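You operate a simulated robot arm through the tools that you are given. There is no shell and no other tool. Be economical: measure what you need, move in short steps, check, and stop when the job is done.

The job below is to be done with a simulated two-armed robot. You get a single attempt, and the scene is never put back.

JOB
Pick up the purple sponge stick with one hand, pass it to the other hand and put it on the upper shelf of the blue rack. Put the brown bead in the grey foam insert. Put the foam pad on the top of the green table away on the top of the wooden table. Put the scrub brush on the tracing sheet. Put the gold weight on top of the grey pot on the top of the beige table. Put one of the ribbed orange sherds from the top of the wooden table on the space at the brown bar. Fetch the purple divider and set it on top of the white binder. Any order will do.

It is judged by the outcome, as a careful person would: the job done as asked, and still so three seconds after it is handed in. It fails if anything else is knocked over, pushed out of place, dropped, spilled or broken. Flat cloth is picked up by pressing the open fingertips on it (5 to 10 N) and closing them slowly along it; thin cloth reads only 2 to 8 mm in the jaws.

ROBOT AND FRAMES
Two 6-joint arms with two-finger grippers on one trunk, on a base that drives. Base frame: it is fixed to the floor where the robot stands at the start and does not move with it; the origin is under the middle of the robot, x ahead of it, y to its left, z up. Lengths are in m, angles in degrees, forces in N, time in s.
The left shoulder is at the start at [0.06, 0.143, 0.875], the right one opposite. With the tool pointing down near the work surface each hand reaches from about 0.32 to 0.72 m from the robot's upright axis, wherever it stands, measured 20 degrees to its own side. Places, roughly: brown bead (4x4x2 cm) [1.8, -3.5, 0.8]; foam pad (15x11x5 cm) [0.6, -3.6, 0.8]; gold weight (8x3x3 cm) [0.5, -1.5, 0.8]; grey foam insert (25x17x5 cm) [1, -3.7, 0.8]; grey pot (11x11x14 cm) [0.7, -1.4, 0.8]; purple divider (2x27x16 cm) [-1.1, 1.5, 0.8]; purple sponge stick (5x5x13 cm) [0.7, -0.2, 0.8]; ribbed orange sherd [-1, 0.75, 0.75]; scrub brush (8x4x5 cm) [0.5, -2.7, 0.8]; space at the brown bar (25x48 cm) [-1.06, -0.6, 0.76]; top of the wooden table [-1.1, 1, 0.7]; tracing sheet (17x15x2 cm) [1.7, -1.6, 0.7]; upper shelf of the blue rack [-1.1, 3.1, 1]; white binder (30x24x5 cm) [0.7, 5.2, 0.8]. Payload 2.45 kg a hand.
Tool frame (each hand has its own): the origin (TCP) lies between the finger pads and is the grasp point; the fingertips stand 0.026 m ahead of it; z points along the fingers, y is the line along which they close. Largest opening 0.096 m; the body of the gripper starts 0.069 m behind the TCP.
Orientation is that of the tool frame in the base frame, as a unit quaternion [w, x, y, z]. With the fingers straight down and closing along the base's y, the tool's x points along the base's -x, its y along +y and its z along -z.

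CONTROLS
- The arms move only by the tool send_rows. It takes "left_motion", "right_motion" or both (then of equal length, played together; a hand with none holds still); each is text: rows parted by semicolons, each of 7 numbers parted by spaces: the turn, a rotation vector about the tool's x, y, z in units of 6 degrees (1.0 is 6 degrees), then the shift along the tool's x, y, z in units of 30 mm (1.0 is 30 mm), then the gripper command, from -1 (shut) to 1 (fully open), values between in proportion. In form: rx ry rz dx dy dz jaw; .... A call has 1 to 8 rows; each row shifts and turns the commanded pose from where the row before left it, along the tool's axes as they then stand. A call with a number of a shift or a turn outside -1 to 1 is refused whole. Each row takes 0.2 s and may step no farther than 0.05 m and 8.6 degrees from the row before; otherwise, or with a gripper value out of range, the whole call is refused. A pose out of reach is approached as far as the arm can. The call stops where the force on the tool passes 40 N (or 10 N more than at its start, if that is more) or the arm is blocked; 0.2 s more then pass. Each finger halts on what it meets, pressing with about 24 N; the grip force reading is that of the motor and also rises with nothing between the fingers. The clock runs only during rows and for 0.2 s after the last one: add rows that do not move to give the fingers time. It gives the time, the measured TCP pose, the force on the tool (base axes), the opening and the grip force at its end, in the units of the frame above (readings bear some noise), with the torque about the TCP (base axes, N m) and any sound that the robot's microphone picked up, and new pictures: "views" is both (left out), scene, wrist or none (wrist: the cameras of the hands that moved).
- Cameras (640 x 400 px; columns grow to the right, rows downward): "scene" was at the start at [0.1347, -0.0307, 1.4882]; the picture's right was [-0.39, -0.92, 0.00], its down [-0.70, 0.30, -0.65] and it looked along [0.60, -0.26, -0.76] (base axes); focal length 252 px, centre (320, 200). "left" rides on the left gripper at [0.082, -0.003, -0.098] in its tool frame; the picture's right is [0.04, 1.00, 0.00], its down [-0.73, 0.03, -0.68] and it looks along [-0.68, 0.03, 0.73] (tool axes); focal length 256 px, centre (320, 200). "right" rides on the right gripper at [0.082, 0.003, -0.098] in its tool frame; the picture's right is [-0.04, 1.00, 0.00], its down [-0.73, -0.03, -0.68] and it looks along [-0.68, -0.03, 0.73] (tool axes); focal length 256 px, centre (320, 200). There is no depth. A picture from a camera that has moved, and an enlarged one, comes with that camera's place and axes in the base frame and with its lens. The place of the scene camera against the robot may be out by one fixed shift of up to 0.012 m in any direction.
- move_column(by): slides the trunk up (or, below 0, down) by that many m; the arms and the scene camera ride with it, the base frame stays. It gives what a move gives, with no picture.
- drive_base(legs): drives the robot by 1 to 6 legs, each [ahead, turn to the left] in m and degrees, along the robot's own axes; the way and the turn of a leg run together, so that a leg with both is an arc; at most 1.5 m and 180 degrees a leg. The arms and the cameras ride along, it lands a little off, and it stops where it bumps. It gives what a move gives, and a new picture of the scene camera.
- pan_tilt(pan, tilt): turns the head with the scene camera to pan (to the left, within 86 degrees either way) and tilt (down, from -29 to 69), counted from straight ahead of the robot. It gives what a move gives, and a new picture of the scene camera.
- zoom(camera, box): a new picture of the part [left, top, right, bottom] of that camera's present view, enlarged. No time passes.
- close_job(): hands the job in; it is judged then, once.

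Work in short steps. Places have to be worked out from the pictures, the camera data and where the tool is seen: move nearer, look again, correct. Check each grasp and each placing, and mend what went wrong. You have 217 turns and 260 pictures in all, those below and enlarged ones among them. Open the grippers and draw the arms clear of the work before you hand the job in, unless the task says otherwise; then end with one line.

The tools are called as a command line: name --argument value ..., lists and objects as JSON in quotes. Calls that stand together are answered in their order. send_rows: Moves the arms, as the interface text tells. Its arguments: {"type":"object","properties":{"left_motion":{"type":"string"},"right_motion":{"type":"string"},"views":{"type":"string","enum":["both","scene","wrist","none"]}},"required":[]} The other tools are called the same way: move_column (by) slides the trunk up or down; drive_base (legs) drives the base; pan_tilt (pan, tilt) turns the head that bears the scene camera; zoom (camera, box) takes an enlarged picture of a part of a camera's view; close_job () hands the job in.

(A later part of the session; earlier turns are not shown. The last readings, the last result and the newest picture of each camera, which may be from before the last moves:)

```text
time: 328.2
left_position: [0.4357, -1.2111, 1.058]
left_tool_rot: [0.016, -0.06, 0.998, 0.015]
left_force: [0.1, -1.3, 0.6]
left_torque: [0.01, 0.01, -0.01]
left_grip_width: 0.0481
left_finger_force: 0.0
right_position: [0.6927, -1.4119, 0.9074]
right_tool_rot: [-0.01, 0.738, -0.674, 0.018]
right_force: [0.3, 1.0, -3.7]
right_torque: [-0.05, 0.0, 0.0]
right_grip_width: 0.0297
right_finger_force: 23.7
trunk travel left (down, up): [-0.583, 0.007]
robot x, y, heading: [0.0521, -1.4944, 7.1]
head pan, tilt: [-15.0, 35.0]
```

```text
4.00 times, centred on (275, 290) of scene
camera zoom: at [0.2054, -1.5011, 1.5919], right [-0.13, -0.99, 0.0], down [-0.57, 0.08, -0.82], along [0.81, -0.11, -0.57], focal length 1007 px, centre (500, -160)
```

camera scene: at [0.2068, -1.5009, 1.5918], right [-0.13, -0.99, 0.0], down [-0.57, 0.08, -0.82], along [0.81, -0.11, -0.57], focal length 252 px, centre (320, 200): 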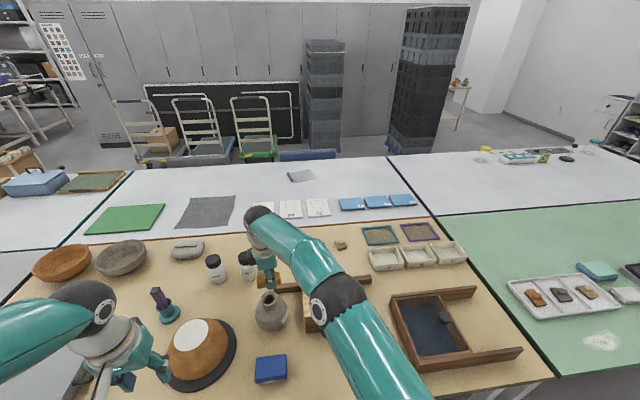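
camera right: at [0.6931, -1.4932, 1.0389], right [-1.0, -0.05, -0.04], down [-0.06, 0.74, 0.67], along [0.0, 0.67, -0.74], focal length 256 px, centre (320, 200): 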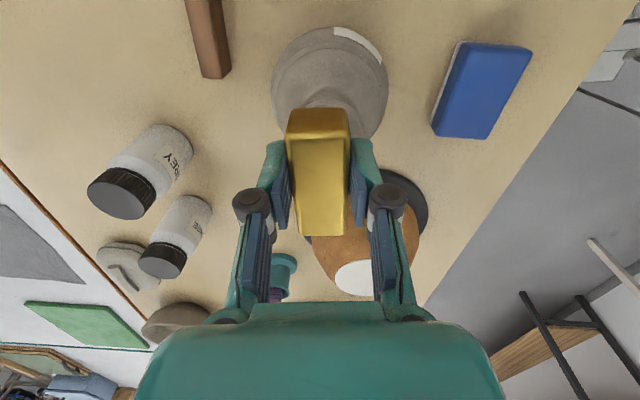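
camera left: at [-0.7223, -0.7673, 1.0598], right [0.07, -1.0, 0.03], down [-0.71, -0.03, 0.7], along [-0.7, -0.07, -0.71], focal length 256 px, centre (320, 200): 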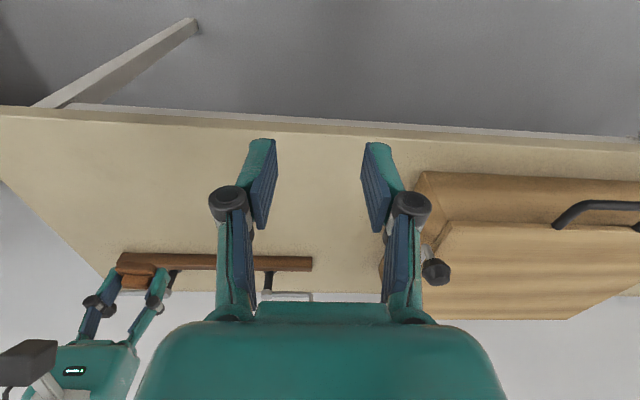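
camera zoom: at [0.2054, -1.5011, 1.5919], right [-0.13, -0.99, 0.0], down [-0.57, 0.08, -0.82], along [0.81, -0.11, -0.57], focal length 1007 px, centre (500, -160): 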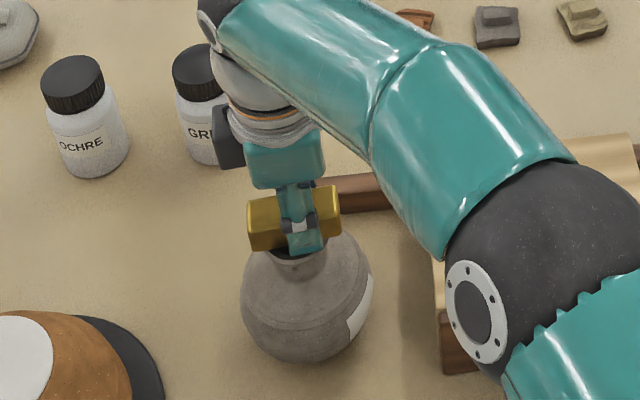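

send_rows --right_motion "0 0 0 0 0 0.12 -0.7;0 0 0 0 0 0.12 -0.7;0 0 0 0 0 0.1 -0.7;0 0 0 0 0 0.1 -0.7;0 0 0 0 0 0.1 -0.7;0 0 0 0 0 0 -0.7" --views "none"

zoom --camera "scene" --box '[240, 240, 310, 340]'

```text
time: 329.3
left_position: [0.4331, -1.2132, 1.0592]
left_tool_rot: [0.017, -0.06, 0.998, 0.016]
left_force: [0.8, -0.4, -0.3]
left_torque: [0.0, 0.03, 0.02]
left_grip_width: 0.0481
left_finger_force: 0.1
right_position: [0.6938, -1.4118, 0.9017]
right_tool_rot: [-0.014, 0.737, -0.675, 0.021]
right_force: [-8.4, -2.2, 17.2]
right_torque: [-0.11, 0.69, 0.08]
right_grip_width: 0.0298
right_finger_force: 24.5
trunk travel left (down, up): [-0.583, 0.007]
robot x, y, heading: [0.0533, -1.4997, 7.3]
head pan, tilt: [-15.0, 35.0]
stopped in row 5 (right hand): the force on the tool passed its limit at 42 N (the readings are from after the stop); the commanded pose is now the measured one
```

```text
4.00 times, centred on (275, 290) of scene
camera zoom: at [0.2031, -1.5016, 1.5919], right [-0.13, -0.99, 0.0], down [-0.57, 0.08, -0.82], along [0.81, -0.11, -0.57], focal length 1007 px, centre (500, -160)
```

zoom: 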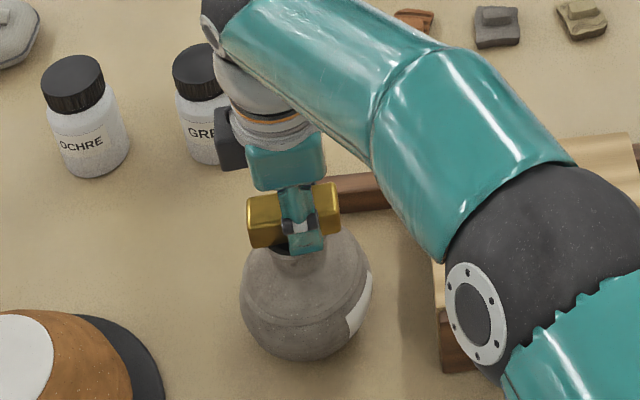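

Contact came on the near rim, so the bar is ~1 cm too far. Raise a little, shift 10 mm toward the robot, and lower again softly.

send_rows --right_motion "0 0 0 0 0 -0.3 -0.7;0 0 0 0 0.33 0 -0.7;0 0 0 0 0 0.15 -0.7;0 0 0 0 0 0.06 -0.7;0 0 0 0 0 0.05 -0.7;0 0 0 0 0 0.05 -0.7;0 0 0 0 0 0 -0.7" --views "none"

zoom --camera "scene" --box '[240, 240, 310, 340]'

```text
time: 330.9
left_position: [0.432, -1.2116, 1.0605]
left_tool_rot: [0.016, -0.061, 0.998, 0.015]
left_force: [0.5, 0.9, 0.9]
left_torque: [-0.03, -0.02, 0.01]
left_grip_width: 0.0479
left_finger_force: 0.0
right_position: [0.6827, -1.4134, 0.9025]
right_tool_rot: [-0.017, 0.737, -0.675, 0.022]
right_force: [2.4, 2.0, 24.7]
right_torque: [0.09, 0.39, 0.0]
right_grip_width: 0.0298
right_finger_force: 24.2
trunk travel left (down, up): [-0.583, 0.007]
robot x, y, heading: [0.0538, -1.4987, 7.2]
head pan, tilt: [-15.0, 35.0]
```

```text
4.00 times, centred on (275, 290) of scene
camera zoom: at [0.202, -1.5015, 1.5926], right [-0.13, -0.99, 0.0], down [-0.57, 0.08, -0.82], along [0.81, -0.11, -0.57], focal length 1007 px, centre (500, -160)
```

zoom: 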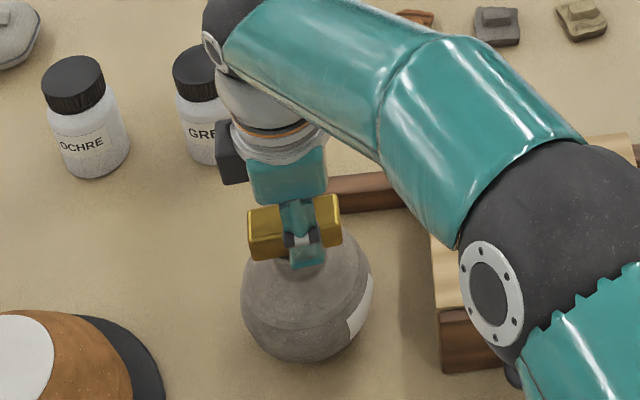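

Roughly centred now (the small tilt explains the torque). Unload and release gently.

send_rows --right_motion "0 0 0 0 0 -0.05 -0.6;0 0 0 0 0 0 -0.35;0 0 0 0 0 0 -0.2;0 0 0 0 0 0 -0.1;0 0 0 0 0 0 -0.1" --views "none"

zoom --camera "scene" --box '[240, 240, 310, 340]'

```text
time: 332.1
left_position: [0.4351, -1.211, 1.0579]
left_tool_rot: [0.016, -0.06, 0.998, 0.015]
left_force: [0.1, -0.8, 0.4]
left_torque: [-0.02, 0.0, 0.0]
left_grip_width: 0.0479
left_finger_force: 0.1
right_position: [0.6829, -1.4148, 0.8982]
right_tool_rot: [-0.013, 0.738, -0.675, 0.021]
right_force: [-0.9, -0.4, 1.7]
right_torque: [0.01, 0.02, 0.0]
right_grip_width: 0.0442
right_finger_force: 0.1
trunk travel left (down, up): [-0.583, 0.007]
robot x, y, heading: [0.0539, -1.497, 7.4]
head pan, tilt: [-15.0, 35.0]
```

```text
4.00 times, centred on (275, 290) of scene
camera zoom: at [0.2047, -1.5013, 1.5918], right [-0.13, -0.99, 0.0], down [-0.57, 0.08, -0.82], along [0.81, -0.11, -0.57], focal length 1007 px, centre (500, -160)
```

zoom: 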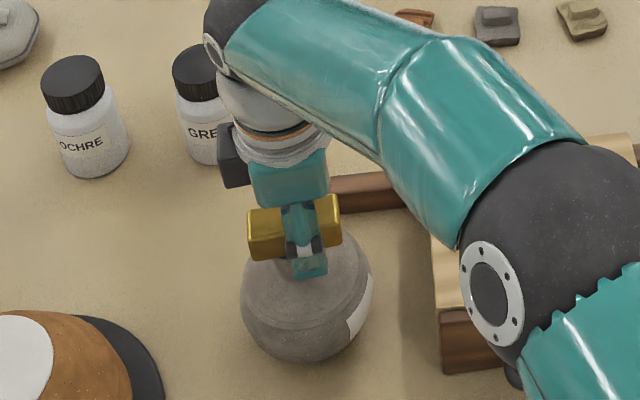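

Released; the bar stays. Raise straight up and check.

send_rows --right_motion "0 0 0 0 -0.03 -0.4 -0.05;0 0 0 0 0 -0.6 0;0 0 0 0 0 -0.9 0;0 0 0 0 0.3 -0.9 0;0 0 0 0 1 -0.5 0;0 0 0 0 1 0 0;0 0 0 0 1 0 0" --views "none"

zoom --camera "scene" --box '[220, 230, 330, 340]'

```text
time: 333.7
left_position: [0.4332, -1.2121, 1.0592]
left_tool_rot: [0.016, -0.06, 0.998, 0.015]
left_force: [-0.4, 0.5, -1.4]
left_torque: [0.0, -0.03, 0.04]
left_grip_width: 0.048
left_finger_force: 0.1
right_position: [0.5803, -1.4218, 0.9955]
right_tool_rot: [-0.015, 0.737, -0.675, 0.021]
right_force: [-0.1, 0.6, 0.2]
right_torque: [0.0, -0.05, -0.01]
right_grip_width: 0.0481
right_finger_force: 0.0
trunk travel left (down, up): [-0.583, 0.007]
robot x, y, heading: [0.054, -1.4964, 7.3]
head pan, tilt: [-15.0, 35.0]
```

```text
3.64 times, centred on (275, 285) of scene
camera zoom: at [0.2035, -1.5014, 1.5921], right [-0.13, -0.99, 0.0], down [-0.57, 0.08, -0.82], along [0.81, -0.11, -0.57], focal length 915 px, centre (484, -109)
```

zoom: 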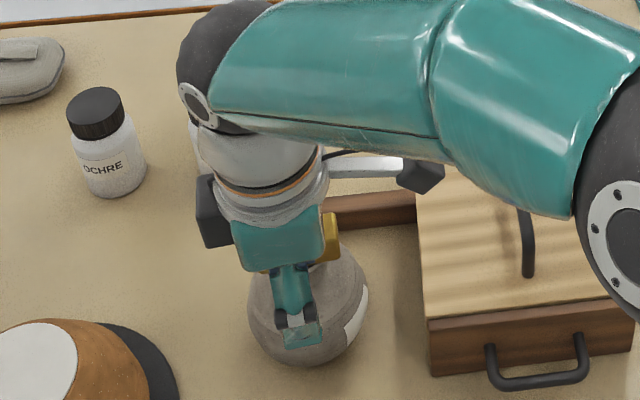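

Back away and confirm the weight, then head toward the scrub brush.

drive_base --legs '[[-0.3, 0], [0, -40], [0, -40]]'

pan_tilt --pan 70 --tilt 35

```text
time: 339.5
left_position: [0.1587, -1.7944, 1.0602]
left_tool_rot: [0.021, 0.515, 0.857, 0.004]
left_force: [-0.7, -1.1, 0.2]
left_torque: [0.04, -0.07, 0.04]
left_grip_width: 0.048
left_finger_force: 0.0
right_position: [0.0155, -2.0036, 0.9956]
right_tool_rot: [0.001, -0.227, 0.974, -0.024]
right_force: [-0.8, -0.6, 0.2]
right_torque: [0.06, -0.06, 0.03]
right_grip_width: 0.048
right_finger_force: 0.0
trunk travel left (down, up): [-0.583, 0.007]
robot x, y, heading: [-0.1999, -1.5118, -63.4]
head pan, tilt: [-15.0, 35.0]
stopped in leg 3: the robot was blocked; the commanded pose is now the measured one
camera scene: at [-0.156, -1.6565, 1.5917], right [-0.98, -0.2, 0.0], down [-0.11, 0.56, -0.82], along [0.17, -0.8, -0.58], focal length 252 px, centre (320, 200)
```

scene: 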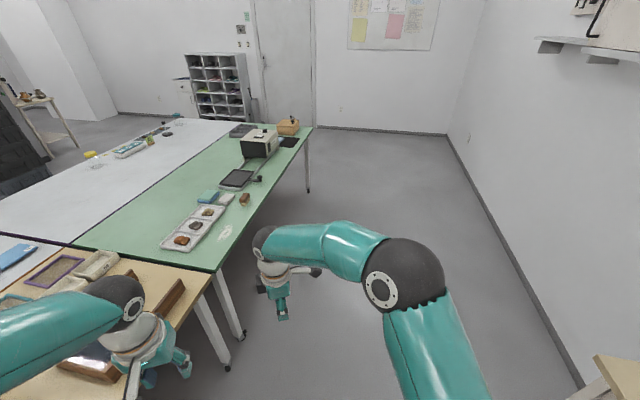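

```text
time: 341.1
left_position: [0.1609, -1.7919, 1.0593]
left_tool_rot: [0.022, 0.515, 0.857, 0.003]
left_force: [-0.3, 0.8, 0.7]
left_torque: [-0.01, 0.01, 0.04]
left_grip_width: 0.048
left_finger_force: 0.0
right_position: [0.0181, -2.0041, 0.9964]
right_tool_rot: [-0.001, -0.228, 0.973, -0.024]
right_force: [0.5, 0.1, -0.2]
right_torque: [-0.02, 0.04, 0.01]
right_grip_width: 0.0479
right_finger_force: 0.1
trunk travel left (down, up): [-0.583, 0.007]
robot x, y, heading: [-0.2042, -1.514, -63.0]
head pan, tilt: [70.0, 35.0]
camera scene: at [-0.0831, -1.5571, 1.592], right [0.11, -0.99, 0.0], down [-0.57, -0.06, -0.82], along [0.81, 0.09, -0.57], focal length 252 px, centre (320, 200)
```

scene: 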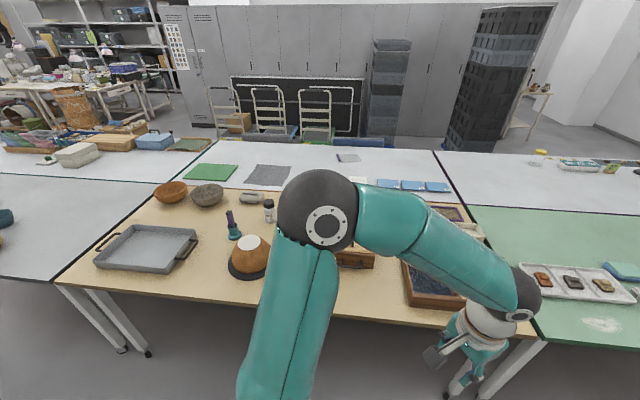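

Drive down the aisle to the brush.

drive_base --legs '[[0.25, -27], [0.95, 0], [0, 40]]'

drive_base --legs '[[0.05, 25], [0.05, 25]]'

pan_tilt --pan -30 --tilt 35

```text
time: 349.7
left_position: [0.2435, -2.9048, 1.0595]
left_tool_rot: [0.021, 0.429, 0.903, 0.005]
left_force: [0.4, -0.2, 0.0]
left_torque: [0.01, -0.01, -0.01]
left_grip_width: 0.0481
left_finger_force: 0.1
right_position: [0.1439, -3.14, 0.9964]
right_tool_rot: [0.001, -0.32, 0.947, -0.023]
right_force: [0.5, -0.5, 0.2]
right_torque: [-0.05, -0.01, -0.03]
right_grip_width: 0.0481
right_finger_force: 0.0
trunk travel left (down, up): [-0.583, 0.007]
robot x, y, heading: [-0.1854, -2.7179, -52.4]
head pan, tilt: [70.0, 35.0]
camera scene: at [-0.0641, -2.7406, 1.592], right [0.3, -0.95, 0.0], down [-0.55, -0.17, -0.82], along [0.78, 0.25, -0.57], focal length 252 px, centre (320, 200)
```

scene: 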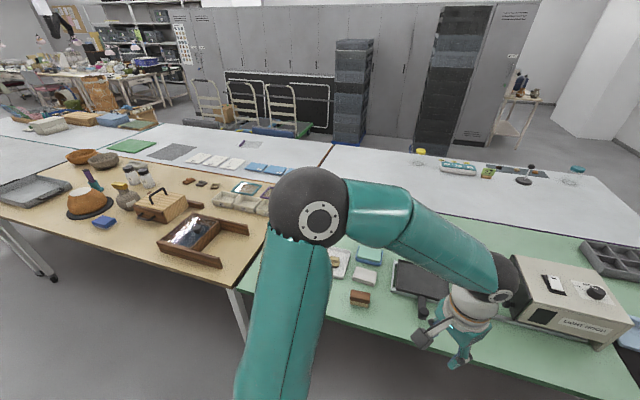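

```text
time: 352.9
left_position: [0.3216, -2.5565, 1.0603]
left_tool_rot: [0.017, 0.012, 1.0, 0.013]
left_force: [-0.2, -0.4, -0.3]
left_torque: [-0.01, 0.03, -0.02]
left_grip_width: 0.0479
left_finger_force: 0.0
right_position: [0.4369, -2.7847, 0.9962]
right_tool_rot: [0.011, -0.687, 0.726, -0.021]
right_force: [-1.0, 0.4, -0.4]
right_torque: [0.0, -0.01, 0.0]
right_grip_width: 0.0479
right_finger_force: 0.0
trunk travel left (down, up): [-0.583, 0.007]
robot x, y, heading: [-0.1038, -2.8021, -3.7]
head pan, tilt: [70.0, 35.0]
camera scene: at [-0.0023, -2.7223, 1.5919], right [0.92, -0.4, 0.0], down [-0.23, -0.53, -0.82], along [0.33, 0.75, -0.58], focal length 252 px, centre (320, 200)
```

scene: 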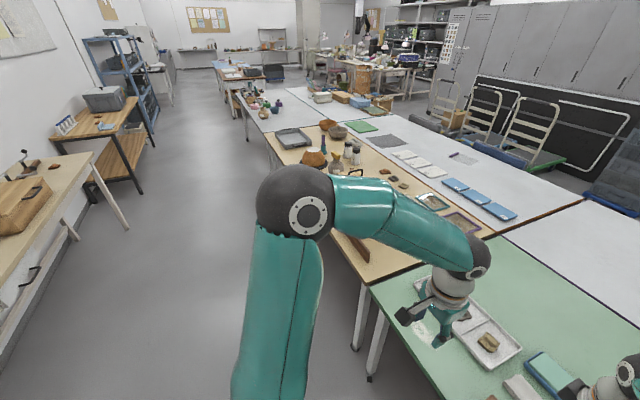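

```text
time: 354.6
left_position: [0.3201, -2.5586, 1.0602]
left_tool_rot: [0.019, 0.012, 1.0, 0.014]
left_force: [0.0, -0.1, -0.5]
left_torque: [0.0, -0.01, -0.01]
left_grip_width: 0.0485
left_finger_force: 0.0
right_position: [0.4335, -2.7867, 0.9971]
right_tool_rot: [0.012, -0.687, 0.726, -0.021]
right_force: [-0.2, 0.0, 0.1]
right_torque: [-0.01, 0.0, 0.0]
right_grip_width: 0.048
right_finger_force: 0.1
trunk travel left (down, up): [-0.583, 0.007]
robot x, y, heading: [-0.1014, -2.8022, -3.4]
head pan, tilt: [-30.0, 35.0]
camera scene: at [0.0344, -2.8534, 1.592], right [-0.56, -0.83, 0.0], down [-0.48, 0.32, -0.82], along [0.68, -0.45, -0.57], focal length 252 px, centre (320, 200)
```

scene: 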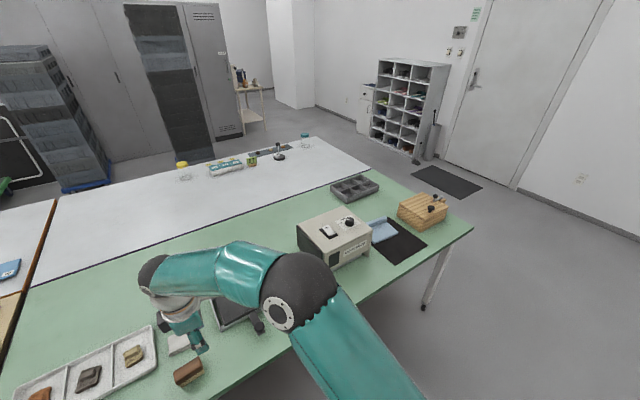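

Weight sits on the pot. The brush is at ≈(0.51,-2.70). Bring the right hand above it.

send_rows --right_motion "0 0 0 -0.9 -0.6 0.6 0.5;0 0 0 -0.9 -0.6 0.7 0.5;0 0 0 -0.9 -0.6 0.7 0.5;0 0 0 0 0 0.6 0.5;0 0 0 0 0 0 0.5" --views "wrist"

```text
time: 355.8
left_position: [0.32, -2.5575, 1.0615]
left_tool_rot: [0.018, 0.012, 1.0, 0.014]
left_force: [0.4, 0.0, -0.3]
left_torque: [0.01, -0.01, -0.01]
left_grip_width: 0.0479
left_finger_force: 0.0
right_position: [0.5077, -2.7252, 0.9313]
right_tool_rot: [0.02, -0.675, 0.737, -0.021]
right_force: [0.4, -0.6, 0.0]
right_torque: [0.01, -0.01, 0.01]
right_grip_width: 0.072
right_finger_force: 0.0
trunk travel left (down, up): [-0.583, 0.007]
robot x, y, heading: [-0.1044, -2.799, -3.5]
head pan, tilt: [-30.0, 35.0]
camera right: at [0.4913, -2.806, 1.0296], right [-0.99, 0.13, -0.06], down [0.05, 0.73, 0.68], along [0.13, 0.67, -0.73], focal length 256 px, centre (320, 200)
```

right: 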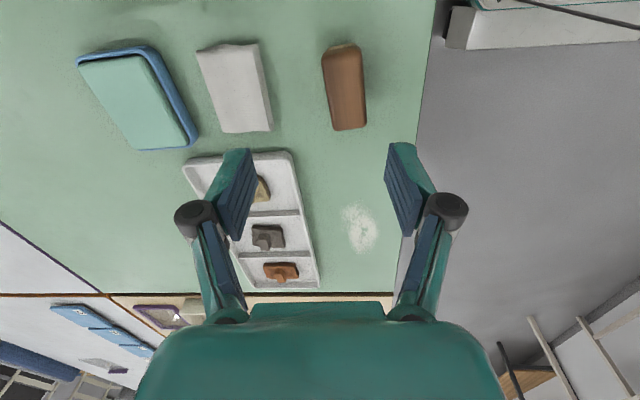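

Brush at (0.495,-2.716), along y. Align (slight turn) and descend.

send_rows --right_motion "0 0 -0.75 -0.13 0.22 0 0.5;0 0 -0.75 -0.13 0.22 0 0.5;0 0 0 0 0 0.9 0.5;0 0 0 0 0 0.9 0.5;0 0 0 0 0 0.9 0.5;0 0 0 0 0 0.9 0.5;0 0 0 0 0 0.9 0.5;0 0 0 0 0 0.3 0.5" --views "wrist"

```text
time: 357.8
left_position: [0.3201, -2.5579, 1.0575]
left_tool_rot: [0.018, 0.012, 1.0, 0.015]
left_force: [-0.6, -1.0, 0.1]
left_torque: [0.01, 0.02, 0.02]
left_grip_width: 0.048
left_finger_force: 0.0
right_position: [0.5165, -2.7495, 0.7821]
right_tool_rot: [-0.018, 0.711, -0.703, 0.02]
right_force: [-0.3, -1.5, 2.7]
right_torque: [0.06, 0.08, 0.04]
right_grip_width: 0.0812
right_finger_force: 0.3
trunk travel left (down, up): [-0.583, 0.007]
robot x, y, heading: [-0.1023, -2.8, -3.8]
head pan, tilt: [-30.0, 35.0]
stopped in row 8 (right hand): the arm was blocked; the commanded pose is now the measured one
camera right: at [0.5094, -2.8295, 0.8794], right [-1.0, 0.03, -0.05], down [-0.01, 0.74, 0.68], along [0.06, 0.68, -0.73], focal length 256 px, centre (320, 200)
```

right: 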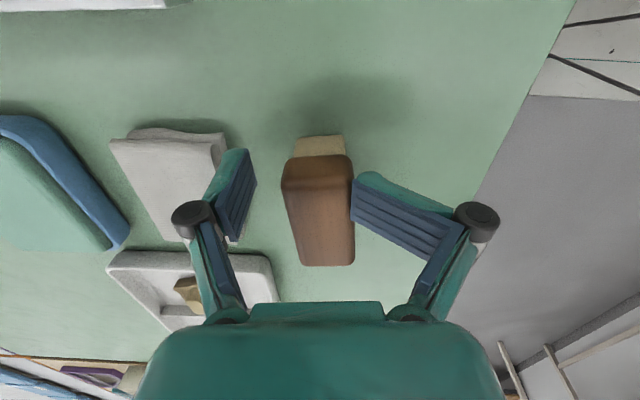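

A finger caught the brush's side. Raise and re-aim.

send_rows --right_motion "0 0 0 0 0 -0.6 0.6;0 0 0 0 0 -0.9 0.6;0 0 0 0 0 -0.6 0.6;0 0 0 0 0 0 0.6" --views "wrist"

```text
time: 358.8
left_position: [0.3214, -2.5582, 1.061]
left_tool_rot: [0.017, 0.012, 1.0, 0.014]
left_force: [0.7, 0.7, -0.3]
left_torque: [0.02, -0.01, 0.0]
left_grip_width: 0.0479
left_finger_force: 0.1
right_position: [0.5123, -2.7438, 0.847]
right_tool_rot: [-0.014, 0.713, -0.701, 0.019]
right_force: [0.2, -0.9, 0.5]
right_torque: [-0.02, 0.01, -0.02]
right_grip_width: 0.0773
right_finger_force: 0.6
trunk travel left (down, up): [-0.583, 0.007]
robot x, y, heading: [-0.1007, -2.7995, -3.8]
head pan, tilt: [-30.0, 35.0]
camera right: at [0.5053, -2.8244, 0.9449], right [-1.0, 0.02, -0.05], down [-0.02, 0.74, 0.68], along [0.05, 0.68, -0.74], focal length 256 px, centre (320, 200)
```

right: 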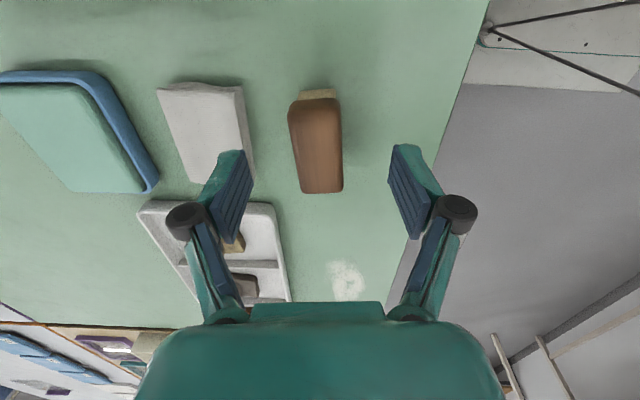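

Re-align with narrower jaws and descend.

send_rows --right_motion "0 0 0 -0.37 -0.1 0 0.25;0 0 0 0 0 0 0.25;0 0 0 0 0 0.6 0.25;0 0 0 0 0 0.6 0.25;0 0 0 0 0 0.6 0.25;0 0 0 0 0 0.3 0.25;0 0 0 0 0 0 0.25" --views "wrist"

```text
time: 360.4
left_position: [0.3201, -2.5582, 1.0607]
left_tool_rot: [0.017, 0.012, 1.0, 0.015]
left_force: [-0.5, -0.5, -0.6]
left_torque: [0.04, -0.02, 0.03]
left_grip_width: 0.0478
left_finger_force: 0.0
right_position: [0.5224, -2.7489, 0.7932]
right_tool_rot: [0.024, -0.703, 0.71, -0.022]
right_force: [-0.2, 0.4, -0.1]
right_torque: [0.01, -0.03, 0.0]
right_grip_width: 0.0598
right_finger_force: 0.0
right hand out of reach, approached as far as the arm can: row 4
trunk travel left (down, up): [-0.583, 0.007]
robot x, y, heading: [-0.1007, -2.7983, -4.0]
head pan, tilt: [-30.0, 35.0]
camera right: at [0.5123, -2.8299, 0.8913], right [-1.0, 0.05, -0.06], down [-0.01, 0.73, 0.68], along [0.08, 0.68, -0.73], focal length 256 px, centre (320, 200)
```

right: 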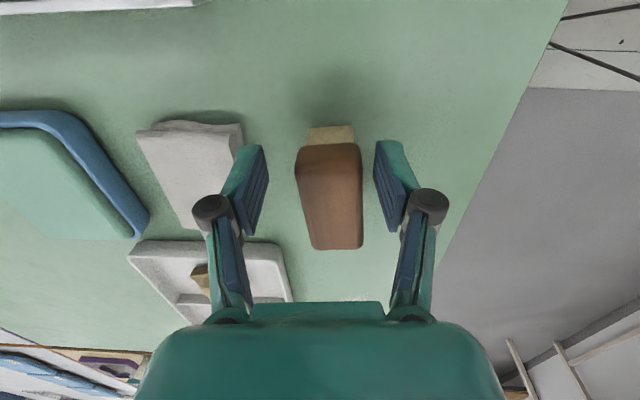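

Brush is between the jaws; the arm is near its low limit, so lower by trunk 2 cm and close.

move_column --by -0.018

send_rows --right_motion "0 0 0 0 0 0 0;0 0 0 0 0 0 -0.4;0 0 0 0 0 0 -0.6;0 0 0 0 0 0 -0.6;0 0 0 0 0 0 -0.6" --views "none"

move_column --by 0.1

zoom --camera "right" --box '[0, 0, 640, 400]'

```text
time: 361.1
left_position: [0.32, -2.5574, 1.0429]
left_tool_rot: [0.017, 0.013, 1.0, 0.015]
left_force: [-0.2, 0.3, 0.1]
left_torque: [0.05, -0.03, -0.04]
left_grip_width: 0.048
left_finger_force: 0.0
right_position: [0.5216, -2.7491, 0.7731]
right_tool_rot: [0.022, -0.704, 0.71, -0.02]
right_force: [0.4, 0.1, 0.9]
right_torque: [-0.01, -0.02, 0.02]
right_grip_width: 0.0599
right_finger_force: 0.1
trunk travel left (down, up): [-0.565, 0.025]
robot x, y, heading: [-0.1, -2.799, -3.7]
head pan, tilt: [-30.0, 35.0]
```

```text
time: 362.3
left_position: [0.3192, -2.5578, 1.0428]
left_tool_rot: [0.017, 0.012, 1.0, 0.015]
left_force: [1.0, -0.5, 0.5]
left_torque: [-0.01, 0.0, 0.02]
left_grip_width: 0.0478
left_finger_force: 0.1
right_position: [0.5206, -2.7492, 0.7701]
right_tool_rot: [0.021, -0.703, 0.71, -0.02]
right_force: [5.7, 1.1, 16.5]
right_torque: [0.27, 0.07, -0.06]
right_grip_width: 0.0344
right_finger_force: 24.0
trunk travel left (down, up): [-0.565, 0.025]
robot x, y, heading: [-0.1007, -2.8036, -3.9]
head pan, tilt: [-30.0, 35.0]
```

```text
time: 363.0
left_position: [0.3199, -2.5559, 1.0664]
left_tool_rot: [0.018, 0.012, 1.0, 0.013]
left_force: [0.0, -0.9, 0.3]
left_torque: [-0.01, -0.05, -0.01]
left_grip_width: 0.048
left_finger_force: 0.1
right_position: [0.5129, -2.7521, 0.781]
right_tool_rot: [0.009, -0.705, 0.709, -0.015]
right_force: [-0.4, 0.1, 0.1]
right_torque: [-0.05, -0.01, -0.01]
right_grip_width: 0.0341
right_finger_force: 23.4
right hand out of reach, approached as far as the arm can: row 1
trunk travel left (down, up): [-0.59, 0.0]
robot x, y, heading: [-0.1009, -2.8007, -3.8]
head pan, tilt: [-30.0, 35.0]
```

```text
1.00 times, centred on (320, 200) of right (not enlarged: the box is as wide or as high as the picture)
camera zoom: at [0.505, -2.8319, 0.8787], right [-1.0, 0.05, -0.03], down [0.01, 0.74, 0.67], along [0.06, 0.67, -0.74], focal length 256 px, centre (320, 200)
```

zoom: 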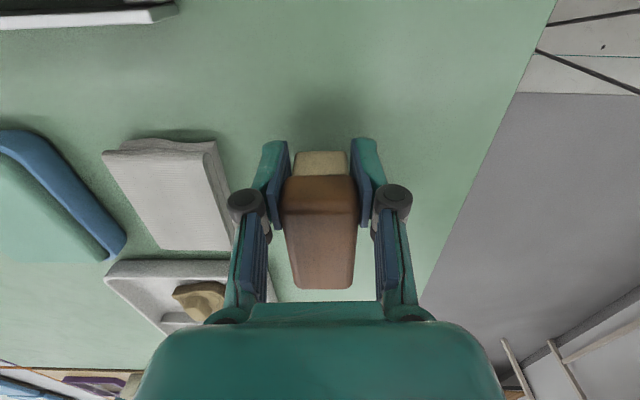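

Gripped. Lift with the arm.

send_rows --right_motion "0 0 0 0 0 -0.6 -0.6;0 0 0 0 0 -0.9 -0.6;0 0 0 0 0 -0.9 -0.6;0 0 0 0 0 -0.9 -0.6;0 0 0 0 0 -0.9 -0.6;0 0 0 0 0 -0.9 -0.6;0 0 0 0 0 0 -0.6" --views "wrist"

```text
time: 364.6
left_position: [0.3206, -2.558, 1.0682]
left_tool_rot: [0.017, 0.013, 1.0, 0.014]
left_force: [0.0, 0.1, 0.0]
left_torque: [0.02, 0.02, 0.0]
left_grip_width: 0.048
left_finger_force: 0.1
right_position: [0.5048, -2.7377, 0.9458]
right_tool_rot: [-0.015, 0.714, -0.7, 0.019]
right_force: [-0.1, -0.8, -1.3]
right_torque: [-0.02, 0.02, 0.02]
right_grip_width: 0.0341
right_finger_force: 23.9
trunk travel left (down, up): [-0.59, 0.0]
robot x, y, heading: [-0.1007, -2.8011, -3.8]
head pan, tilt: [-30.0, 35.0]
camera right: at [0.499, -2.8193, 1.0431], right [-1.0, 0.02, -0.05], down [-0.02, 0.74, 0.68], along [0.05, 0.68, -0.74], focal length 256 px, centre (320, 200)
```

right: 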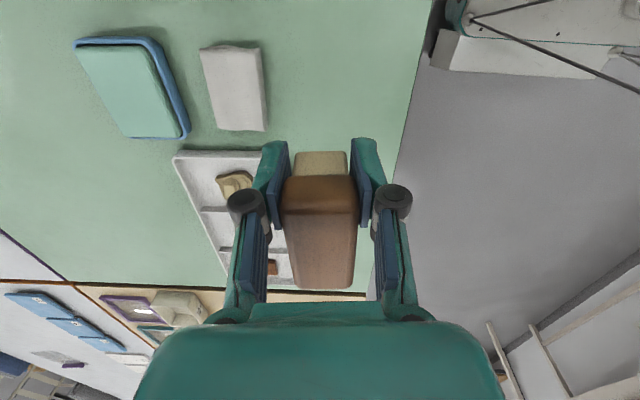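

Brush held in the right hand. Now drive to the foam pad with the left hand free.

drive_base --legs '[[-0.12, 0], [0, -40], [0.25, -44], [0.6, 0], [0, 40]]'

drive_base --legs '[[0.05, 25], [0.05, 22]]'

```text
time: 367.5
left_position: [0.264, -2.8042, 1.0682]
left_tool_rot: [0.02, 0.281, 0.959, 0.01]
left_force: [0.1, 0.1, -0.5]
left_torque: [0.04, 0.01, 0.0]
left_grip_width: 0.0481
left_finger_force: 0.1
right_position: [0.3285, -3.0532, 0.9452]
right_tool_rot: [0.011, -0.498, 0.867, -0.021]
right_force: [0.1, -0.3, -1.0]
right_torque: [0.03, -0.01, -0.03]
right_grip_width: 0.034
right_finger_force: 23.6
trunk travel left (down, up): [-0.59, 0.0]
robot x, y, heading: [-0.2152, -2.7738, -35.3]
head pan, tilt: [-30.0, 35.0]
stopped in leg 2: the robot was blocked; the commanded pose is now the measured one
camera scene: at [-0.123, -2.8892, 1.5988], right [-0.91, -0.42, 0.0], down [-0.24, 0.52, -0.82], along [0.34, -0.74, -0.58], focal length 252 px, centre (320, 200)
```

scene: 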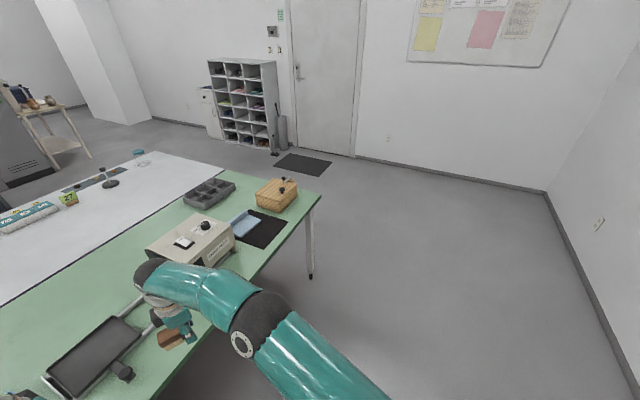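

```text
time: 370.5
left_position: [0.2402, -2.4789, 1.0687]
left_tool_rot: [0.015, -0.102, 0.995, 0.015]
left_force: [0.5, 0.9, -0.9]
left_torque: [-0.03, 0.01, 0.0]
left_grip_width: 0.0482
left_finger_force: 0.1
right_position: [0.4617, -2.6138, 0.9472]
right_tool_rot: [-0.018, 0.789, -0.614, 0.017]
right_force: [0.2, 1.6, -1.0]
right_torque: [-0.04, 0.01, 0.0]
right_grip_width: 0.0339
right_finger_force: 24.2
trunk travel left (down, up): [-0.59, 0.0]
robot x, y, heading: [-0.1177, -2.8247, 11.3]
head pan, tilt: [-30.0, 35.0]
stopped in leg 2: the robot was blocked; the commanded pose is now the measured one
camera scene: at [0.0303, -2.8397, 1.5988], right [-0.32, -0.95, 0.0], down [-0.55, 0.18, -0.82], along [0.78, -0.26, -0.57], focal length 252 px, centre (320, 200)
```

scene: 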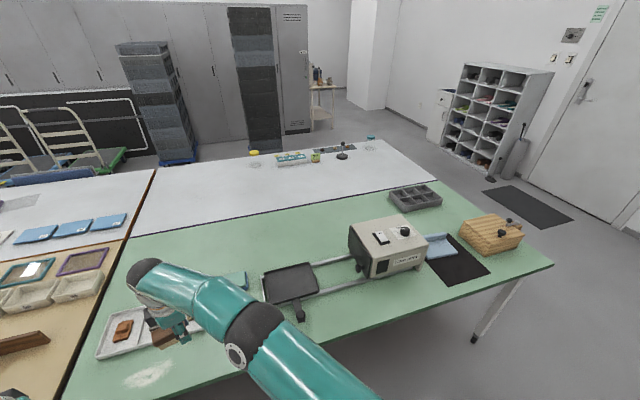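

drive_base --legs '[[-0.15, -15], [0.1, -35], [0.2, -40], [0.55, -12]]'

```text
time: 371.9
left_position: [0.1698, -2.59, 1.0701]
left_tool_rot: [0.017, 0.021, 1.0, 0.016]
left_force: [-1.4, 0.3, -0.1]
left_torque: [0.09, -0.03, -0.04]
left_grip_width: 0.0481
left_finger_force: 0.0
right_position: [0.353, -2.7733, 0.9509]
right_tool_rot: [-0.019, 0.709, -0.705, 0.019]
right_force: [-1.5, -0.1, -0.3]
right_torque: [0.03, -0.04, 0.01]
right_grip_width: 0.034
right_finger_force: 23.4
trunk travel left (down, up): [-0.59, 0.0]
robot x, y, heading: [-0.2575, -2.8327, -0.0]
head pan, tilt: [-30.0, 35.0]
stopped in leg 1: the robot was blocked; the commanded pose is now the measured one
camera scene: at [-0.1205, -2.8792, 1.5992], right [-0.5, -0.87, 0.0], down [-0.5, 0.29, -0.82], along [0.71, -0.41, -0.57], focal length 252 px, centre (320, 200)
```

scene: 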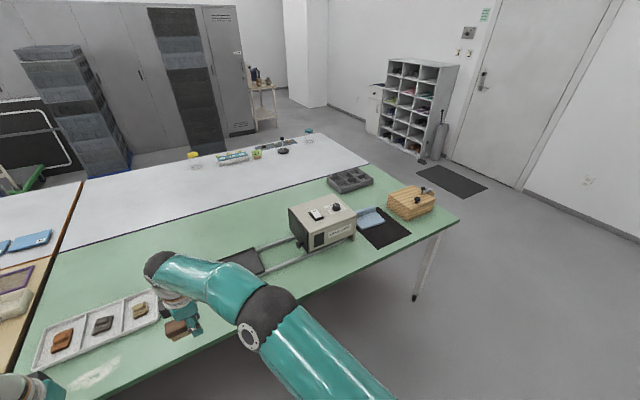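

drive_base --legs '[[0.1, -60], [0.3, -30], [0.5, 0]]'

```text
time: 375.5
left_position: [0.2555, -3.1254, 1.0729]
left_tool_rot: [0.023, 0.507, 0.862, 0.006]
left_force: [-1.4, -1.1, 0.6]
left_torque: [0.04, -0.05, 0.01]
left_grip_width: 0.0478
left_finger_force: 0.1
right_position: [0.1962, -3.3755, 0.9513]
right_tool_rot: [0.007, -0.274, 0.961, -0.026]
right_force: [-0.8, -0.8, -0.2]
right_torque: [0.02, -0.04, -0.01]
right_grip_width: 0.0339
right_finger_force: 24.3
trunk travel left (down, up): [-0.59, 0.0]
robot x, y, heading: [-0.1316, -2.862, -60.0]
head pan, tilt: [-30.0, 35.0]
stopped in leg 2: the robot was blocked; the commanded pose is now the measured one
camera scene: at [-0.1027, -3.0027, 1.5988], right [-1.0, 0.0, 0.0], down [0.0, 0.58, -0.82], along [0.0, -0.82, -0.58], focal length 252 px, centre (320, 200)
```

scene: 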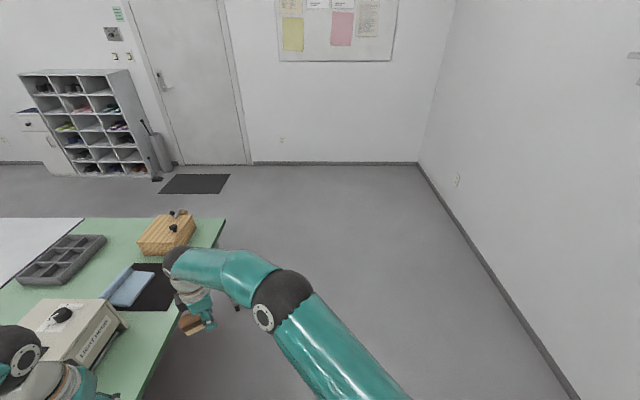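

The base corner likely grazes the table when turning close to it. Back up to mid-aisle, straighten, then go on.

drive_base --legs '[[-0.2, -15], [-0.1, -18], [1.0, 0]]'

```text
time: 383.2
left_position: [-0.0899, -4.0533, 1.0719]
left_tool_rot: [0.022, 0.731, 0.682, -0.002]
left_force: [-0.4, -0.3, -0.3]
left_torque: [0.02, -0.02, 0.01]
left_grip_width: 0.0482
left_finger_force: 0.0
right_position: [-0.2783, -4.2287, 0.9496]
right_tool_rot: [-0.001, 0.012, 1.0, -0.027]
right_force: [0.5, -1.1, -1.8]
right_torque: [0.01, 0.04, 0.02]
right_grip_width: 0.034
right_finger_force: 24.3
trunk travel left (down, up): [-0.59, 0.0]
robot x, y, heading: [-0.2682, -3.6176, -92.9]
head pan, tilt: [-30.0, 35.0]
camera scene: at [-0.3195, -3.7522, 1.5989], right [-0.84, 0.55, 0.0], down [0.32, 0.48, -0.82], along [-0.45, -0.68, -0.57], focal length 252 px, centre (320, 200)
```

scene: 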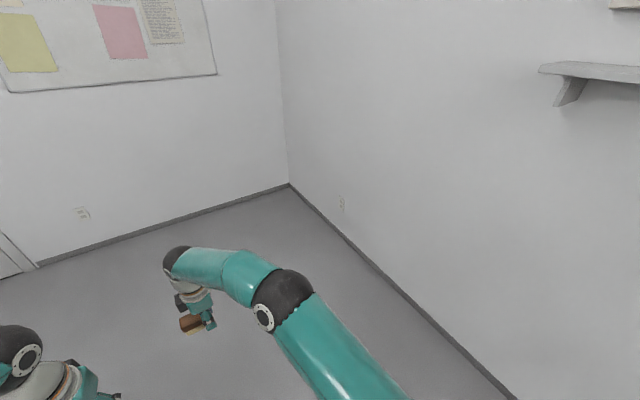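

drive_base --legs '[[0, 92], [0.28, 0]]'

pan_tilt --pan 0 --tilt 40

```text
time: 386.2
left_position: [0.1829, -3.7386, 1.0718]
left_tool_rot: [0.02, 0.355, 0.935, 0.007]
left_force: [0.4, 0.5, -0.9]
left_torque: [-0.07, 0.04, 0.01]
left_grip_width: 0.0477
left_finger_force: 0.0
right_position: [0.2082, -3.9966, 0.9518]
right_tool_rot: [0.01, -0.43, 0.902, -0.025]
right_force: [0.7, 1.5, -1.2]
right_torque: [-0.04, 0.08, 0.01]
right_grip_width: 0.0336
right_finger_force: 24.2
trunk travel left (down, up): [-0.59, 0.0]
robot x, y, heading: [-0.2994, -3.6462, -39.4]
head pan, tilt: [-30.0, 35.0]
stopped in leg 1: the robot was blocked; the commanded pose is now the measured one
camera scene: at [-0.2174, -3.7661, 1.5991], right [-0.94, -0.35, 0.0], down [-0.2, 0.54, -0.82], along [0.29, -0.77, -0.57], focal length 252 px, centre (320, 200)
```

scene: 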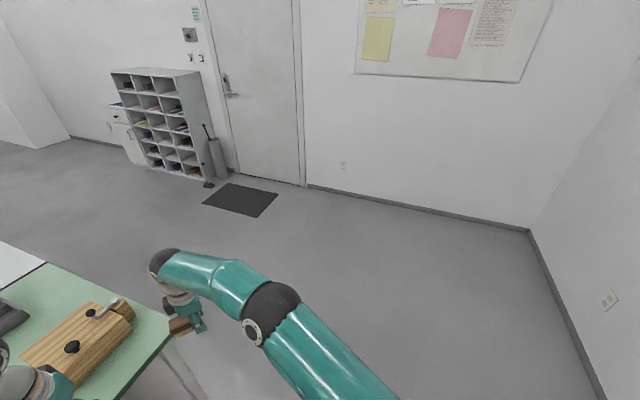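

```text
time: 387.2
left_position: [0.1824, -3.7413, 1.0742]
left_tool_rot: [0.02, 0.355, 0.935, 0.007]
left_force: [0.4, -0.4, -0.9]
left_torque: [-0.01, 0.0, -0.02]
left_grip_width: 0.0479
left_finger_force: 0.0
right_position: [0.2085, -3.9992, 0.9515]
right_tool_rot: [0.012, -0.43, 0.902, -0.026]
right_force: [-0.6, -0.4, 0.7]
right_torque: [-0.03, -0.02, 0.0]
right_grip_width: 0.0342
right_finger_force: 23.7
trunk travel left (down, up): [-0.59, 0.0]
robot x, y, heading: [-0.3006, -3.6512, -39.4]
head pan, tilt: [0.0, 40.0]
camera scene: at [-0.1851, -3.7411, 1.5914], right [-0.64, -0.77, 0.0], down [-0.5, 0.41, -0.77], along [0.59, -0.49, -0.64], focal length 252 px, centre (320, 200)
```

scene: 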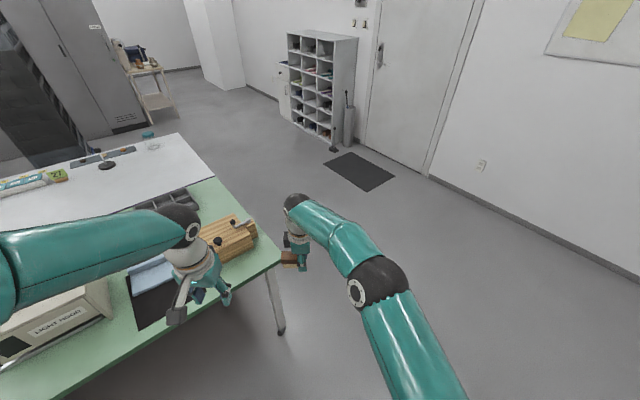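

drive_base --legs '[[0.1, 45]]'

```text
time: 389.9
left_position: [0.2044, -3.4043, 1.0722]
left_tool_rot: [0.017, -0.024, 0.999, 0.014]
left_force: [0.9, -0.2, -0.2]
left_torque: [-0.02, 0.01, -0.01]
left_grip_width: 0.0479
left_finger_force: 0.0
right_position: [0.3976, -3.5764, 0.9363]
right_tool_rot: [0.022, 0.742, -0.67, 0.009]
right_force: [-0.1, 0.8, -1.3]
right_torque: [-0.08, 0.0, 0.0]
right_grip_width: 0.034
right_finger_force: 23.9
trunk travel left (down, up): [-0.59, 0.0]
robot x, y, heading: [-0.2057, -3.7118, 6.1]
head pan, tilt: [0.0, 40.0]
stopped in leg 1: the robot was blocked; the commanded pose is now the measured one
camera scene: at [-0.0566, -3.6945, 1.59], right [0.11, -0.99, 0.0], down [-0.64, -0.07, -0.77], along [0.76, 0.08, -0.64], focal length 252 px, centre (320, 200)
```

scene: 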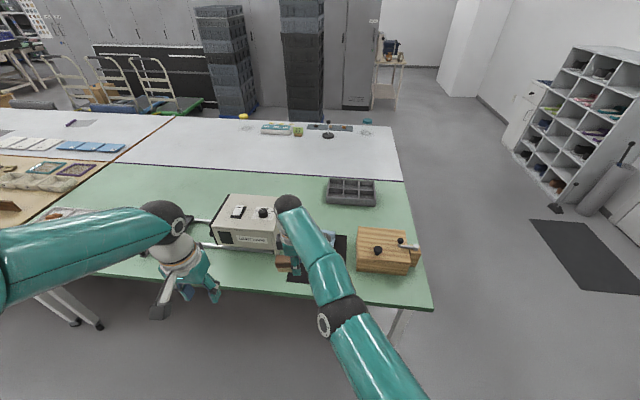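

The right hand seems to have touched the light hood when turning. Back off straight away.

drive_base --legs '[[-0.15, 0]]'

zoom --camera "scene" --box '[180, 150, 450, 320]'

```text
time: 391.3
left_position: [0.0573, -3.4205, 1.076]
left_tool_rot: [0.017, -0.025, 0.999, 0.015]
left_force: [-1.6, 0.0, 0.3]
left_torque: [0.01, -0.04, 0.0]
left_grip_width: 0.048
left_finger_force: 0.0
right_position: [0.2507, -3.5895, 0.9418]
right_tool_rot: [0.018, 0.744, -0.668, 0.009]
right_force: [1.3, -0.3, -0.2]
right_torque: [-0.01, -0.07, -0.01]
right_grip_width: 0.0337
right_finger_force: 24.5
trunk travel left (down, up): [-0.59, 0.0]
robot x, y, heading: [-0.3515, -3.7314, 6.5]
head pan, tilt: [0.0, 40.0]
camera scene: at [-0.2033, -3.7124, 1.5924], right [0.11, -0.99, 0.0], down [-0.64, -0.07, -0.77], along [0.76, 0.08, -0.64], focal length 252 px, centre (320, 200)
```

scene: 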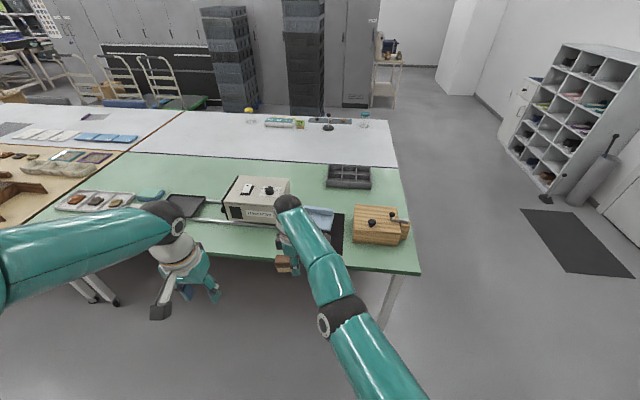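

```text
2.35 times, centred on (315, 235) of scene
camera zoom: at [-0.2033, -3.7124, 1.5924], right [0.11, -0.99, 0.0], down [-0.64, -0.07, -0.77], along [0.76, 0.08, -0.64], focal length 592 px, centre (332, 118)
```

zoom: 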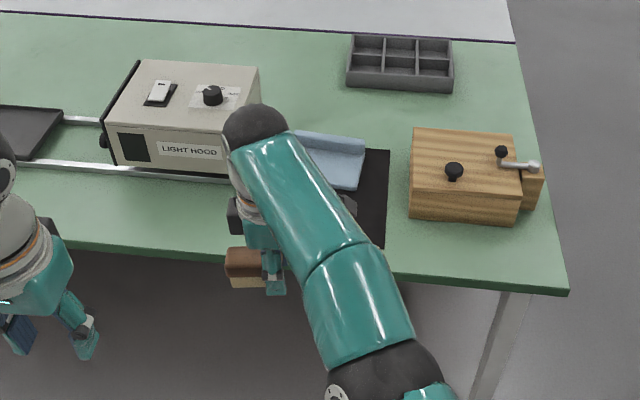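

I tuck the right hand (with brush) up and to the right, and rotate the left tool 90° for gripping the pad's ridge.

send_rows --right_motion "0 0 0 1 0.8 -0.4 -0.6;0 0 0 1 0.8 -0.4 -0.6;0 0 0 1 0.8 -0.4 -0.6;0 0 0 1 0.8 -0.4 -0.6;0 0 0 1 0.8 -0.4 -0.6;0 0 0 1 0.8 -0.3 -0.6;0 0 0 1 0.8 0 -0.6;0 0 0 1 0.7 0 -0.6" --left_motion "0 0 -1 0 0 0 0;0 0 -1 0 0 0 0;0 0 -1 0 0 0 0;0 0 -1 0 0 0 0;0 0 -1 0 0 0 0;0 0 -1 0 0 0 0;0 0 -1 0 0 0 0;0 0 -1 0 0 0 0" --views "none"

send_rows --left_motion "0 0 -1 0 0 0 0;0 0 -1 0 0 0 0;0 0 -1 0 0 0 0;0 0 -1 0 0 0 0;0 0 -1 0 0 0 0;0 0 -1 0 0 0 0;0 0 -1 0 0 0 0;0 0 -0.7 0 0 0 0" --views "none"

drive_base --legs '[[0.33, -4]]'

```text
time: 393.1
left_position: [0.0584, -3.4189, 1.0748]
left_tool_rot: [0.021, -0.431, 0.902, 0.008]
left_force: [-0.4, 0.2, 0.3]
left_torque: [0.0, -0.01, -0.02]
left_grip_width: 0.048
left_finger_force: 0.0
right_position: [0.2745, -3.6588, 1.0284]
right_tool_rot: [0.02, 0.744, -0.668, 0.008]
right_force: [-0.6, -0.5, -1.3]
right_torque: [-0.03, -0.01, -0.03]
right_grip_width: 0.0337
right_finger_force: 23.6
right hand out of reach, approached as far as the arm can: row 1, 2, 3, 4, 5, 6, 7, 8
trunk travel left (down, up): [-0.59, 0.0]
robot x, y, heading: [-0.352, -3.7298, 6.3]
head pan, tilt: [0.0, 40.0]
```

```text
time: 394.9
left_position: [0.0598, -3.4204, 1.0738]
left_tool_rot: [-0.022, 0.75, -0.661, 0.003]
left_force: [-0.5, -0.3, -0.2]
left_torque: [0.0, -0.02, 0.0]
left_grip_width: 0.0483
left_finger_force: 0.0
right_position: [0.2744, -3.6594, 1.0278]
right_tool_rot: [0.02, 0.744, -0.668, 0.008]
right_force: [0.4, -0.6, -0.6]
right_torque: [0.0, 0.0, 0.0]
right_grip_width: 0.034
right_finger_force: 23.9
trunk travel left (down, up): [-0.59, 0.0]
robot x, y, heading: [-0.3491, -3.7279, 6.5]
head pan, tilt: [0.0, 40.0]
```

```text
time: 397.1
left_position: [0.4059, -3.4221, 1.074]
left_tool_rot: [-0.022, 0.727, -0.686, 0.002]
left_force: [-0.1, 0.9, -0.6]
left_torque: [-0.02, 0.03, -0.03]
left_grip_width: 0.048
left_finger_force: 0.0
right_position: [0.6049, -3.6747, 1.0297]
right_tool_rot: [0.02, 0.722, -0.691, 0.009]
right_force: [0.2, 0.0, -1.3]
right_torque: [-0.03, 0.06, -0.01]
right_grip_width: 0.0337
right_finger_force: 23.4
trunk travel left (down, up): [-0.59, 0.0]
robot x, y, heading: [-0.0213, -3.6979, 1.0]
head pan, tilt: [0.0, 40.0]
stopped in leg 1: the robot was blocked; the commanded pose is now the measured one
camera scene: at [0.1287, -3.6955, 1.5909], right [0.02, -1.0, 0.0], down [-0.65, -0.01, -0.76], along [0.76, 0.02, -0.65], focal length 252 px, centre (320, 200)
```

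scene: 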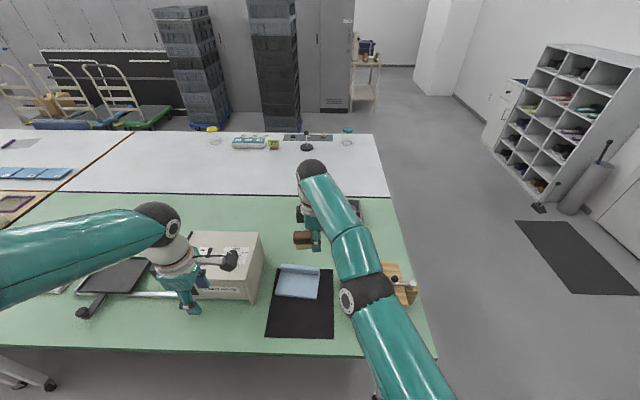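

The right arm is stretched at its limit; free it by tilting the tool toward the robot and pulling in.

send_rows --right_motion "-1 0 0 0 0 0 -0.6;-1 0 0 0 0 0 -0.6;-1 0 0 0 0 0 -0.6;-1 0 0 0 0 0 -0.6;0 0 0 0.5 0.6 0.4 -0.6;0 0 0 0.7 0.8 0.2 -0.6;0 0 0 0.8 0.8 0 -0.6;0 0 0 0.8 0.8 0 -0.6" --views "none"

send_rows --right_motion "0 0 0 0.8 0.4 0 -0.6;0 0 0 0.8 0.4 0 -0.6;0 0 0 0.8 0.3 0 -0.6;0 0 0 0.8 0 0 -0.6;1 0 0 0.5 0 0 -0.6;1 0 0 0 0 0 -0.6;1 0 0 0 0 0 -0.6;1 0 0 0 0 0 -0.6" --views "scene"

```text
time: 398.9
left_position: [0.4046, -3.424, 1.0749]
left_tool_rot: [-0.024, 0.727, -0.686, 0.002]
left_force: [-0.1, 1.2, -0.6]
left_torque: [0.05, 0.0, 0.01]
left_grip_width: 0.0479
left_finger_force: 0.2
right_position: [0.551, -3.705, 1.0092]
right_tool_rot: [0.131, 0.71, -0.684, -0.1]
right_force: [0.2, 0.2, -0.8]
right_torque: [-0.03, 0.02, 0.01]
right_grip_width: 0.034
right_finger_force: 24.3
right hand out of reach, approached as far as the arm can: row 1, 2, 3, 4, 5, 6, 7, 8
trunk travel left (down, up): [-0.59, 0.0]
robot x, y, heading: [-0.0241, -3.6979, 1.2]
head pan, tilt: [0.0, 40.0]
```

```text
time: 400.7
left_position: [0.4052, -3.4252, 1.075]
left_tool_rot: [-0.023, 0.727, -0.686, 0.003]
left_force: [0.0, 0.9, 0.6]
left_torque: [-0.03, 0.05, 0.0]
left_grip_width: 0.048
left_finger_force: 0.1
right_position: [0.5859, -3.7993, 1.0265]
right_tool_rot: [0.104, 0.714, -0.688, -0.071]
right_force: [-0.1, -0.1, -0.5]
right_torque: [-0.04, 0.03, -0.01]
right_grip_width: 0.0336
right_finger_force: 24.2
right hand out of reach, approached as far as the arm can: row 1, 2, 3, 4, 5, 6, 7, 8
trunk travel left (down, up): [-0.59, 0.0]
robot x, y, heading: [-0.0268, -3.6999, 1.2]
head pan, tilt: [0.0, 40.0]
camera scene: at [0.1258, -3.6963, 1.5914], right [0.02, -1.0, 0.0], down [-0.64, -0.01, -0.77], along [0.77, 0.02, -0.64], focal length 252 px, centre (320, 200)
```

scene: 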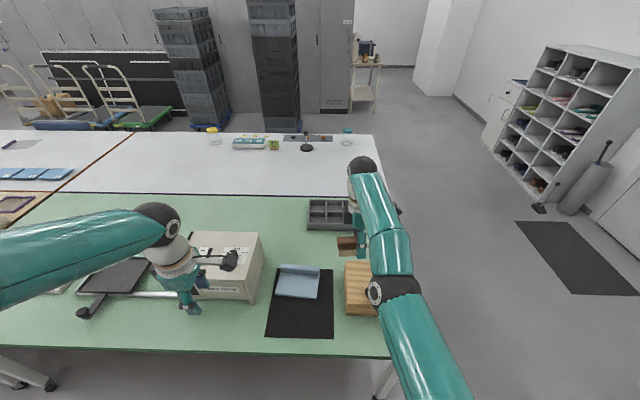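

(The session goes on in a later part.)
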